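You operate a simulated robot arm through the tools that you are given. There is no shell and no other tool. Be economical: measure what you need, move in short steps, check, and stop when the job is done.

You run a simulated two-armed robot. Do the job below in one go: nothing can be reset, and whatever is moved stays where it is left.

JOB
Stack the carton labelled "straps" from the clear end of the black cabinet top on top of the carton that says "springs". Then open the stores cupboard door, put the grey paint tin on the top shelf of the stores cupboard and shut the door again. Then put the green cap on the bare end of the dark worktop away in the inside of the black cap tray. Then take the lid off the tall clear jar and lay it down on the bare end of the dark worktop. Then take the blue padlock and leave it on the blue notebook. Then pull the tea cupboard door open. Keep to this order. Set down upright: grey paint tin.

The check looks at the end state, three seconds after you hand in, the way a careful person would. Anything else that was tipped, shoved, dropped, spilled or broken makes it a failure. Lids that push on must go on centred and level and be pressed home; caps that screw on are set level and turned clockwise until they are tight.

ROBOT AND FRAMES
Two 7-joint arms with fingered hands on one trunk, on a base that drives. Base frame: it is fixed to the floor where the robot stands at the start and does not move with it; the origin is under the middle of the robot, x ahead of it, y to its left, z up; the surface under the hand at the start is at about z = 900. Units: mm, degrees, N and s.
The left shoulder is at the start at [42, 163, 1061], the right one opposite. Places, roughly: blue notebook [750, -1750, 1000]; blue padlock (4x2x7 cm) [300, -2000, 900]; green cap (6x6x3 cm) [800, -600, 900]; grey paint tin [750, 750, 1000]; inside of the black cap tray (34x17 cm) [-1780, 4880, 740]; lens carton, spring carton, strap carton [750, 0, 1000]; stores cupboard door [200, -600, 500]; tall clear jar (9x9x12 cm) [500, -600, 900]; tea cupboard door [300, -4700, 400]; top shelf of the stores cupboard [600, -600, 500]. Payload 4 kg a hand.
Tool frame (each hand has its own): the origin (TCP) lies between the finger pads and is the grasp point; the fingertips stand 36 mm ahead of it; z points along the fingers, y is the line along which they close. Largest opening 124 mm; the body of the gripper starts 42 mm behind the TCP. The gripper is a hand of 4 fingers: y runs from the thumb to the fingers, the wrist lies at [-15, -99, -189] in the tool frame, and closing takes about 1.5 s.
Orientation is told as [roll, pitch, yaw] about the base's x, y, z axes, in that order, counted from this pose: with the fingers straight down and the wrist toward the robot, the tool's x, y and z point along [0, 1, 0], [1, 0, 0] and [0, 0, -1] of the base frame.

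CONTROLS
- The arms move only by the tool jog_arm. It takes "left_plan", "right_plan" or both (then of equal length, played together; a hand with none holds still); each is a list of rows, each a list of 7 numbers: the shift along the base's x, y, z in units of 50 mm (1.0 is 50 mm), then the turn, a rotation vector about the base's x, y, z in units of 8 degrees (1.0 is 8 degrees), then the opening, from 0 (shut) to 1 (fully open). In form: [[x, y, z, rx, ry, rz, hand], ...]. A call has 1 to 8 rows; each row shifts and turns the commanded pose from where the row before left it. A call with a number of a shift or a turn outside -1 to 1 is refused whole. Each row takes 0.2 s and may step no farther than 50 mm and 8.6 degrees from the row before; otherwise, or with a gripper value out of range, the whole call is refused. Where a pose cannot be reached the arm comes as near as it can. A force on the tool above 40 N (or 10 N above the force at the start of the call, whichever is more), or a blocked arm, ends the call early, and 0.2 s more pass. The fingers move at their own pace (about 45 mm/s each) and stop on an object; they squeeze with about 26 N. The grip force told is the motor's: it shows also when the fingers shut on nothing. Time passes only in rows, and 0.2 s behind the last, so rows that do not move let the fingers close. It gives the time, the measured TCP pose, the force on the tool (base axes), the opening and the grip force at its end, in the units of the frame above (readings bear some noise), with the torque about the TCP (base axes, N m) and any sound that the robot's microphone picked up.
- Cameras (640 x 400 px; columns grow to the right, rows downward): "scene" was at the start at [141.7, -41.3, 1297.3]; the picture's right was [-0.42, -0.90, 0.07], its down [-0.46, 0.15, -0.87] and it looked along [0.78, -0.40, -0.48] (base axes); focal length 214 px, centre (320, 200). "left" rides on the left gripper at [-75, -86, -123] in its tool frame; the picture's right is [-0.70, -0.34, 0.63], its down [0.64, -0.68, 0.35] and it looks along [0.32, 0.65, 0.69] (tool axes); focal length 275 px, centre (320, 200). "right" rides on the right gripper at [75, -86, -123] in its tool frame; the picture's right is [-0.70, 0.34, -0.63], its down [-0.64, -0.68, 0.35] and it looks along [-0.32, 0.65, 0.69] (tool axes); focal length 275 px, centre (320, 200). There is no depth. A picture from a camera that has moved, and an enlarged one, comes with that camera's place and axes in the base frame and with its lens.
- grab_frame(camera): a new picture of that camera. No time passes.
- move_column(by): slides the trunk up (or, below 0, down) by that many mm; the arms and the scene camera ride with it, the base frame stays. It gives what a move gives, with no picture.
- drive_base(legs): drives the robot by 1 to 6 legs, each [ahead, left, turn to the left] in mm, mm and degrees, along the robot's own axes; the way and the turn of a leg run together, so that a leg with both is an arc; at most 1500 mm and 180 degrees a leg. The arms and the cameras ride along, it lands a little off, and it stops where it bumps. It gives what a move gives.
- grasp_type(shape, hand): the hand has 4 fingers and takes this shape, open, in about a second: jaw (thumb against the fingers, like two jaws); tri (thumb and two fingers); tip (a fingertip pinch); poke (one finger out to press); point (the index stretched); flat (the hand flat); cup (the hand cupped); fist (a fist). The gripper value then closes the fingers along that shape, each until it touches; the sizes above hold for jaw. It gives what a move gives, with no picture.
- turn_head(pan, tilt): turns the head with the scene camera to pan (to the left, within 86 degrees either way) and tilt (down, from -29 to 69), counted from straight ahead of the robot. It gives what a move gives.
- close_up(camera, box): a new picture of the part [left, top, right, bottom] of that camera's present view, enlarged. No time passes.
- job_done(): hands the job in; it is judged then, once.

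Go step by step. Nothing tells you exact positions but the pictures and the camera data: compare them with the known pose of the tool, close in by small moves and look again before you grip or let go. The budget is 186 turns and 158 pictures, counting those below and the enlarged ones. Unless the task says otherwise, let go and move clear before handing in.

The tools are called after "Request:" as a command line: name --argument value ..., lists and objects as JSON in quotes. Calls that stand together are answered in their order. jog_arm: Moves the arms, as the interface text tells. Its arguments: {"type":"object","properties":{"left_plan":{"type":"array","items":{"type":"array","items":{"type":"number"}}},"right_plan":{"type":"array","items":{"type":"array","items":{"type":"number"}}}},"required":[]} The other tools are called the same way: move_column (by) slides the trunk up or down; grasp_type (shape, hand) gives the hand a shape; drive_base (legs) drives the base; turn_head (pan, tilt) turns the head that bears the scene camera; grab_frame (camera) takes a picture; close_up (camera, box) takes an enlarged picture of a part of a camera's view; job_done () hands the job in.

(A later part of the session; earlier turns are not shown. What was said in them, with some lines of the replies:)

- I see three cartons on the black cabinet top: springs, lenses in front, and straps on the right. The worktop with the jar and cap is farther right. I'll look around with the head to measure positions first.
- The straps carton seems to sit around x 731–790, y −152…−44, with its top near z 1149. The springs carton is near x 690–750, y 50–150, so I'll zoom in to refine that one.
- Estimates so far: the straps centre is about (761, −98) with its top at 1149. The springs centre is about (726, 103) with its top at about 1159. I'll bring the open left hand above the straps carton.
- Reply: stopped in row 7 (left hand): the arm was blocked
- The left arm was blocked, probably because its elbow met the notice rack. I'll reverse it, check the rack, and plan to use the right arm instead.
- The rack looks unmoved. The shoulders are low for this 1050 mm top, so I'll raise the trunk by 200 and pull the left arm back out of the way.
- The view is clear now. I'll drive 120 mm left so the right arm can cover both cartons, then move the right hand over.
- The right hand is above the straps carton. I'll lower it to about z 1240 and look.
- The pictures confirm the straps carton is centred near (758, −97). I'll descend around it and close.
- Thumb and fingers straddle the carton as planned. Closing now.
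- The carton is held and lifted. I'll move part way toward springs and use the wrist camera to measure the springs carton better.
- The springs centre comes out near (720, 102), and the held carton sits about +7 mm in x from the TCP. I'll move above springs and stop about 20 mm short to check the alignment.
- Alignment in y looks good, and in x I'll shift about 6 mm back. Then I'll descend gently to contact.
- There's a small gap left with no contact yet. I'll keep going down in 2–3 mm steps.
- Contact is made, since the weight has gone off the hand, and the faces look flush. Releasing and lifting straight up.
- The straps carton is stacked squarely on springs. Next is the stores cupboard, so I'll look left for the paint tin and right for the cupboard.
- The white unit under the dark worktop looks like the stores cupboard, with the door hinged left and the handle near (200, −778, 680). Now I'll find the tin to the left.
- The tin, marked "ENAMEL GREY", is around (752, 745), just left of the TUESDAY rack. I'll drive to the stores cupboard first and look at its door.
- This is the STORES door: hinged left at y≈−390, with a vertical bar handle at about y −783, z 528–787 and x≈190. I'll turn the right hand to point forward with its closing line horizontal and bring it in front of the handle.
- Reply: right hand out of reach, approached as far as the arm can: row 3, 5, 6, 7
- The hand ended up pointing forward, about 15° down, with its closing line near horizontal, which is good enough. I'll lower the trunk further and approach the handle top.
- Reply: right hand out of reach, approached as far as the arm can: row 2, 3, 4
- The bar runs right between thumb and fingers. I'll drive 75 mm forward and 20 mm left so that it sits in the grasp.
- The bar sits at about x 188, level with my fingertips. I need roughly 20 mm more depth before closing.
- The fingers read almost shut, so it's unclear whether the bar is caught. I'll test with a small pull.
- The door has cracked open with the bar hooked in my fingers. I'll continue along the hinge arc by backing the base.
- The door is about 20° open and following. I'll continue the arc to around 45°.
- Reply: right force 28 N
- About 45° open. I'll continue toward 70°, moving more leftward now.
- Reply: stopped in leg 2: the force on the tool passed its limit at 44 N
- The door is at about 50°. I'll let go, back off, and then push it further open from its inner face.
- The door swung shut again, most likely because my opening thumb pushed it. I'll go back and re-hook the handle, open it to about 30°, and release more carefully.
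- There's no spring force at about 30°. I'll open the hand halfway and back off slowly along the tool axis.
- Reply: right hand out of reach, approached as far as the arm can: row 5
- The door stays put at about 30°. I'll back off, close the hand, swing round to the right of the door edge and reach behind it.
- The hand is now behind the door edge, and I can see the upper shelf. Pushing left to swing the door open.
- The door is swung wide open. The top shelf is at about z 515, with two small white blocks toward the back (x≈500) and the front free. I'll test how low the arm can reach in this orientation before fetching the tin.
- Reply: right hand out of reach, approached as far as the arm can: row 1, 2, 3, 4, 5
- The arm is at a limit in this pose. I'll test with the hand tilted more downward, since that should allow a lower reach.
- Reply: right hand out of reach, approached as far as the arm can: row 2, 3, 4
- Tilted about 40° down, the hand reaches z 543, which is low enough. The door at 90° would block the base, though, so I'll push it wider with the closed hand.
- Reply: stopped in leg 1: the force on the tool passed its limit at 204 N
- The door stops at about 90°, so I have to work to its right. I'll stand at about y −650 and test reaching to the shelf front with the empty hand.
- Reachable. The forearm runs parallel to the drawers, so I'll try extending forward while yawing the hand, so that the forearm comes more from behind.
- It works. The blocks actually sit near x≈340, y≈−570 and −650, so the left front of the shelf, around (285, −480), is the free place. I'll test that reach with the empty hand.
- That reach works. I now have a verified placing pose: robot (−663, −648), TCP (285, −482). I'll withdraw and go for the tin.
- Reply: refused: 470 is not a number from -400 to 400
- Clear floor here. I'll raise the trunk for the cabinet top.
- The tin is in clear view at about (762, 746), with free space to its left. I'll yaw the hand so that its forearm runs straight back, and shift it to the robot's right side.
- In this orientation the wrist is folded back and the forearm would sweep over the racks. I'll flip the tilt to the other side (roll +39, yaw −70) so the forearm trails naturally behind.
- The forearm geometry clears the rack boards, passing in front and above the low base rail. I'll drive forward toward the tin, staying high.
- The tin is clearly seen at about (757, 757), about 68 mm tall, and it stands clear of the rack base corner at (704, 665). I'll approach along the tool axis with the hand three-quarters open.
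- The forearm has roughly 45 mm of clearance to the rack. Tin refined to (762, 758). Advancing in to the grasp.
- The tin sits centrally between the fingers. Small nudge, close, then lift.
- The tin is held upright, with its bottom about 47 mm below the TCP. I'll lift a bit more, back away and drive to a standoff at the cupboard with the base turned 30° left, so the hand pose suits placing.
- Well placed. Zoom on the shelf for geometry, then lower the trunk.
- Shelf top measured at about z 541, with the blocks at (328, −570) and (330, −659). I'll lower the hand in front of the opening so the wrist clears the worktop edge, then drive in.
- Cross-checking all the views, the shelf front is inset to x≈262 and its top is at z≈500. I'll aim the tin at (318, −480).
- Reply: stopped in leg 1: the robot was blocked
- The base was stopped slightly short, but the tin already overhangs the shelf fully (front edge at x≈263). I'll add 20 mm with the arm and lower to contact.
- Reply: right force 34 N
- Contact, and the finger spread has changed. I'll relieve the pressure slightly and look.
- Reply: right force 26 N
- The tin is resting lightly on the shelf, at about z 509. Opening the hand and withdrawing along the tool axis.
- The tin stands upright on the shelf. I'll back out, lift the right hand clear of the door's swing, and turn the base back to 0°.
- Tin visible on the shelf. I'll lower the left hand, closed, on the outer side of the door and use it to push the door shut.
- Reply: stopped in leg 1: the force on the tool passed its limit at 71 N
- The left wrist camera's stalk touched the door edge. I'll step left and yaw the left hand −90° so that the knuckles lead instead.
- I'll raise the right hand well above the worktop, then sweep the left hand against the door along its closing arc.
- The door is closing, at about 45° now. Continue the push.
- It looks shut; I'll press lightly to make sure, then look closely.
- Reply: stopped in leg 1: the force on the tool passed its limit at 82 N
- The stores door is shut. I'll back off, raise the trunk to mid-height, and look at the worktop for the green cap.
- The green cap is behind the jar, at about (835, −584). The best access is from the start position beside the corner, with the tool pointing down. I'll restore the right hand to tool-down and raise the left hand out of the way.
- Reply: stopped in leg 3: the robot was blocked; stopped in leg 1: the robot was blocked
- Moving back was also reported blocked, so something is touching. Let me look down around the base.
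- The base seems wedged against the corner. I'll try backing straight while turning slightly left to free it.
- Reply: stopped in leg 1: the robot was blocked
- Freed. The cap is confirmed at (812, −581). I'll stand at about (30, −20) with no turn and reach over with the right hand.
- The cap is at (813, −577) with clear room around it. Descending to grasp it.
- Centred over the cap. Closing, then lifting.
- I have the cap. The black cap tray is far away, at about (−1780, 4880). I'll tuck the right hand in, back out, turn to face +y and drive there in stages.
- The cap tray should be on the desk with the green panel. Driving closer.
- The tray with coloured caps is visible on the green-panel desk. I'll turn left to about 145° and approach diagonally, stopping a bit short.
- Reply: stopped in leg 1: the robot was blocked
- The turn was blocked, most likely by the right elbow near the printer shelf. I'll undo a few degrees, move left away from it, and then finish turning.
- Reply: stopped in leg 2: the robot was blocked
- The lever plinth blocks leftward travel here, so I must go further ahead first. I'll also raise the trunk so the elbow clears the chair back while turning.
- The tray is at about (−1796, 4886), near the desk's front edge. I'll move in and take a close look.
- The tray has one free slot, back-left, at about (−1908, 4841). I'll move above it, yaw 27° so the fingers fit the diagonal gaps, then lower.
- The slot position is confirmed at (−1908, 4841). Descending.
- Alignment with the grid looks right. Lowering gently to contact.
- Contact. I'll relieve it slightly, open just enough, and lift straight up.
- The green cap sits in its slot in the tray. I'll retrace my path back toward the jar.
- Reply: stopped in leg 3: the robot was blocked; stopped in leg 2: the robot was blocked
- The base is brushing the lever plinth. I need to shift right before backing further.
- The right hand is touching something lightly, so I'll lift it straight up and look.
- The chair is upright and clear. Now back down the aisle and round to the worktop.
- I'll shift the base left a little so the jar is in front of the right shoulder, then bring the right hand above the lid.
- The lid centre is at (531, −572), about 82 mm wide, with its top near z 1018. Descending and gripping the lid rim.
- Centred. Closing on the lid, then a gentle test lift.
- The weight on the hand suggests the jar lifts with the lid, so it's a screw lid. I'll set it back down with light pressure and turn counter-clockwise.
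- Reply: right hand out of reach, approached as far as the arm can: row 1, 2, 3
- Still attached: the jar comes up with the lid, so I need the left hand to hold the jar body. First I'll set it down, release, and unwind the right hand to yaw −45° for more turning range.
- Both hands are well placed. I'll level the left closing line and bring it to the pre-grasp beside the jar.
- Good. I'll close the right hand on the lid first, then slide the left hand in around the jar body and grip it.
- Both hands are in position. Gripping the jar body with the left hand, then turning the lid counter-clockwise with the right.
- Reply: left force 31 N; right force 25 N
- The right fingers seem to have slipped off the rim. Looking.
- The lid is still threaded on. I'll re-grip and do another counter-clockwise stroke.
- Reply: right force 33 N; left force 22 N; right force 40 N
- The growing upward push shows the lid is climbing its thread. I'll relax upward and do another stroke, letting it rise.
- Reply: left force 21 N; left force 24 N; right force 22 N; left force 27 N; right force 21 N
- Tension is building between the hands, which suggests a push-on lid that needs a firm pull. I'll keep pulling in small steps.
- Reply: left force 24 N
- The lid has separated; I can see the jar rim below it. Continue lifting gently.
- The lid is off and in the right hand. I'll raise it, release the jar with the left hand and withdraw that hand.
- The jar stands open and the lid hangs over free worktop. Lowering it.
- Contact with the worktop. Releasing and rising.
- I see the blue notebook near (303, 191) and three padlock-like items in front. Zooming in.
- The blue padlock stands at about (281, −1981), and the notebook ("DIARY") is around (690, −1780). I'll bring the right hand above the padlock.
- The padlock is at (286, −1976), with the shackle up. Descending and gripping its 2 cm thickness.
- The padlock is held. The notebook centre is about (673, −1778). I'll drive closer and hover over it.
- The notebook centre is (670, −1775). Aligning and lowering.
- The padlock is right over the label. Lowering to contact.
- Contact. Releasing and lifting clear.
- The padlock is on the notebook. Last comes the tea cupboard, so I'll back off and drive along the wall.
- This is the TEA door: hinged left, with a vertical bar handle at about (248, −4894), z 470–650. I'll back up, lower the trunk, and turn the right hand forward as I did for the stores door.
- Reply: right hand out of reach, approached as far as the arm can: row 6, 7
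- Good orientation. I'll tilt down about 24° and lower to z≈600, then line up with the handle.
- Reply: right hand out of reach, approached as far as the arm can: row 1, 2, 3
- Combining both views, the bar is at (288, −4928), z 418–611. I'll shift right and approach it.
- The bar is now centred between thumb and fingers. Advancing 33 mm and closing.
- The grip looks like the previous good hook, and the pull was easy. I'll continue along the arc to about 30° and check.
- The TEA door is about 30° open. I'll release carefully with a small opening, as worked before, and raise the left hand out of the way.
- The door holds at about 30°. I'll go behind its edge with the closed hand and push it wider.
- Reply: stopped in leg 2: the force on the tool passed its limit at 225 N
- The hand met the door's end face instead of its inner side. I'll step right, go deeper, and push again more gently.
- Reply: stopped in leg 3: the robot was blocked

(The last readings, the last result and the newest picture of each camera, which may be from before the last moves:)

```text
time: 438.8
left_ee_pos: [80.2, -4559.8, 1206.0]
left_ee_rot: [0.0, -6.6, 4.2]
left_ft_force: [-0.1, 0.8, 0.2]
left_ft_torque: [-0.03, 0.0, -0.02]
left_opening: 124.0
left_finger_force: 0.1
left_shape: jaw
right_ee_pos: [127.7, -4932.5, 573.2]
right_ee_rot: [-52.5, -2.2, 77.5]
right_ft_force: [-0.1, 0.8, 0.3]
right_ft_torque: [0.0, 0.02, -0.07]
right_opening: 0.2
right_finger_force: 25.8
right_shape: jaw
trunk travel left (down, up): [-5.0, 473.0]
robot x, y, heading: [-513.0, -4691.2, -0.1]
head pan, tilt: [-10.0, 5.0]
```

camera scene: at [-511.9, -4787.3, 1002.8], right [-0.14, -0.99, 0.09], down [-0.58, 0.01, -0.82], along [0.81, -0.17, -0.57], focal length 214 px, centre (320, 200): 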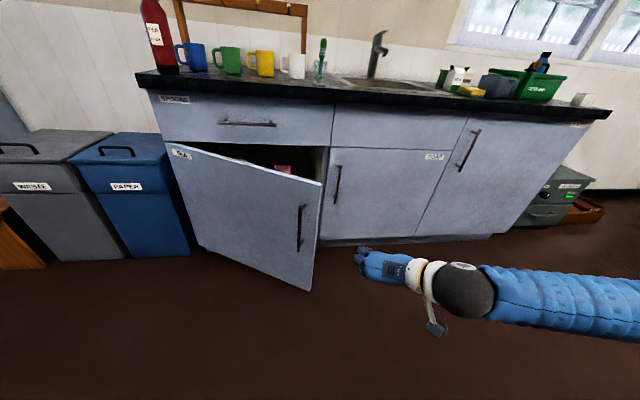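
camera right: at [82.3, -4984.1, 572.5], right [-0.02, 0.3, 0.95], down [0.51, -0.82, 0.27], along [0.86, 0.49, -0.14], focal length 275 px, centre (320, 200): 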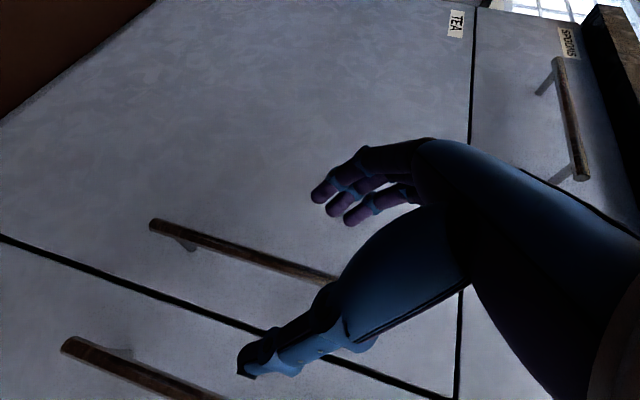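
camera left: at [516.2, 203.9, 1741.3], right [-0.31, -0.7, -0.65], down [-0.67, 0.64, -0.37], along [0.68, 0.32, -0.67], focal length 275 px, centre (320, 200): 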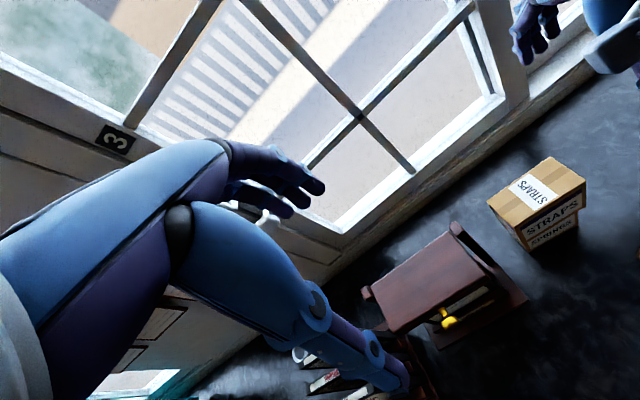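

Request:
drive_base --legs '[[-15, 80, 0]]'

Request:
drive_base --legs '[[-30, 90, 0], [-40, 90, 0]]'

```text
time: 439.8
left_ee_pos: [64.5, -4479.1, 1205.9]
left_ee_rot: [0.1, -6.5, 4.3]
left_ft_force: [-0.4, 0.5, -0.8]
left_ft_torque: [-0.02, -0.01, -0.01]
left_opening: 123.7
left_finger_force: 0.1
left_shape: jaw
right_ee_pos: [110.9, -4850.6, 572.9]
right_ee_rot: [-52.4, -2.3, 77.7]
right_ft_force: [-0.4, 0.9, 0.0]
right_ft_torque: [-0.02, -0.01, 0.01]
right_opening: 0.0
right_finger_force: 26.1
right_shape: jaw
trunk travel left (down, up): [-5.0, 473.0]
robot x, y, heading: [-532.5, -4612.8, 0.7]
head pan, tilt: [-10.0, 5.0]
```

```text
time: 441.7
left_ee_pos: [-6.7, -4298.9, 1205.4]
left_ee_rot: [-0.1, -6.5, 4.2]
left_ft_force: [-0.3, 1.1, 0.2]
left_ft_torque: [-0.04, 0.0, -0.01]
left_opening: 123.8
left_finger_force: 0.1
left_shape: jaw
right_ee_pos: [39.7, -4670.9, 573.0]
right_ee_rot: [-52.6, -2.4, 77.5]
right_ft_force: [0.1, 0.3, 0.4]
right_ft_torque: [0.0, -0.02, -0.03]
right_opening: 0.1
right_finger_force: 26.6
right_shape: jaw
trunk travel left (down, up): [-5.0, 473.0]
robot x, y, heading: [-600.1, -4431.0, 0.5]
head pan, tilt: [-10.0, 5.0]
```

Request:
grab_frame --camera "scene"

```text
0 pictures are left
camera scene: at [-292.0, -4446.1, 1003.1], right [-0.14, -0.99, 0.09], down [-0.58, 0.01, -0.82], along [0.8, -0.17, -0.57], focal length 214 px, centre (320, 200)
```

scene: 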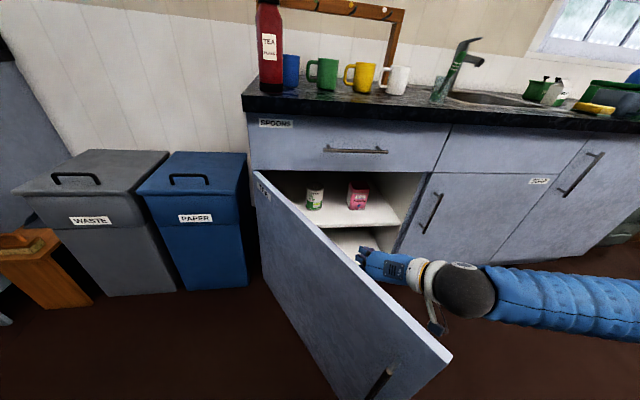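

The door is open to about 60°. One gentle push while backing to widen it, then I'll move the hand out to the right and away.

Request:
drive_base --legs '[[-100, 60, 0], [-60, 60, 0]]'

Request:
drive_base --legs '[[0, -170, 0], [-350, 0, 0]]'

```text
time: 443.6
left_ee_pos: [-165.6, -4175.5, 1207.0]
left_ee_rot: [-0.2, -6.5, 4.3]
left_ft_force: [0.5, 1.1, 0.0]
left_ft_torque: [-0.01, 0.0, -0.02]
left_opening: 123.9
left_finger_force: 0.1
left_shape: jaw
right_ee_pos: [-118.9, -4547.3, 572.7]
right_ee_rot: [-52.5, -2.4, 77.6]
right_ft_force: [-0.8, 0.2, 0.0]
right_ft_torque: [-0.03, 0.0, -0.02]
right_opening: 0.0
right_finger_force: 26.1
right_shape: jaw
trunk travel left (down, up): [-5.0, 473.0]
robot x, y, heading: [-757.0, -4309.4, 0.4]
head pan, tilt: [-10.0, 5.0]
```

```text
time: 446.9
left_ee_pos: [-507.2, -4353.0, 1206.7]
left_ee_rot: [0.0, -6.5, 4.0]
left_ft_force: [-0.5, -0.7, 0.9]
left_ft_torque: [-0.01, 0.01, 0.0]
left_opening: 123.6
left_finger_force: 0.1
left_shape: jaw
right_ee_pos: [-461.3, -4724.8, 571.7]
right_ee_rot: [-52.6, -2.4, 77.2]
right_ft_force: [-0.2, 1.0, 0.9]
right_ft_torque: [-0.01, 0.0, -0.01]
right_opening: 0.1
right_finger_force: 26.4
right_shape: jaw
trunk travel left (down, up): [-5.0, 473.0]
robot x, y, heading: [-1099.2, -4482.9, 0.0]
head pan, tilt: [-10.0, 5.0]
```

The robot has let go of everything and moved clear of the open tea door, so I'm handing in.

Request:
job_done

```text
The job is handed in.
```

I did all six tasks in order and handed in, but three things could count against the result:
- **Padlock:** it's on the blue notebook, but it looks to have tipped onto its side when I let go.
- **Office chair:** my arm was blocked beside it and then touched something there, so the chair may have been nudged. It was upright when I last saw it.
- **Tea door:** it was about 60° open in my last picture. I pushed it wider after that but had no pictures left to check it.
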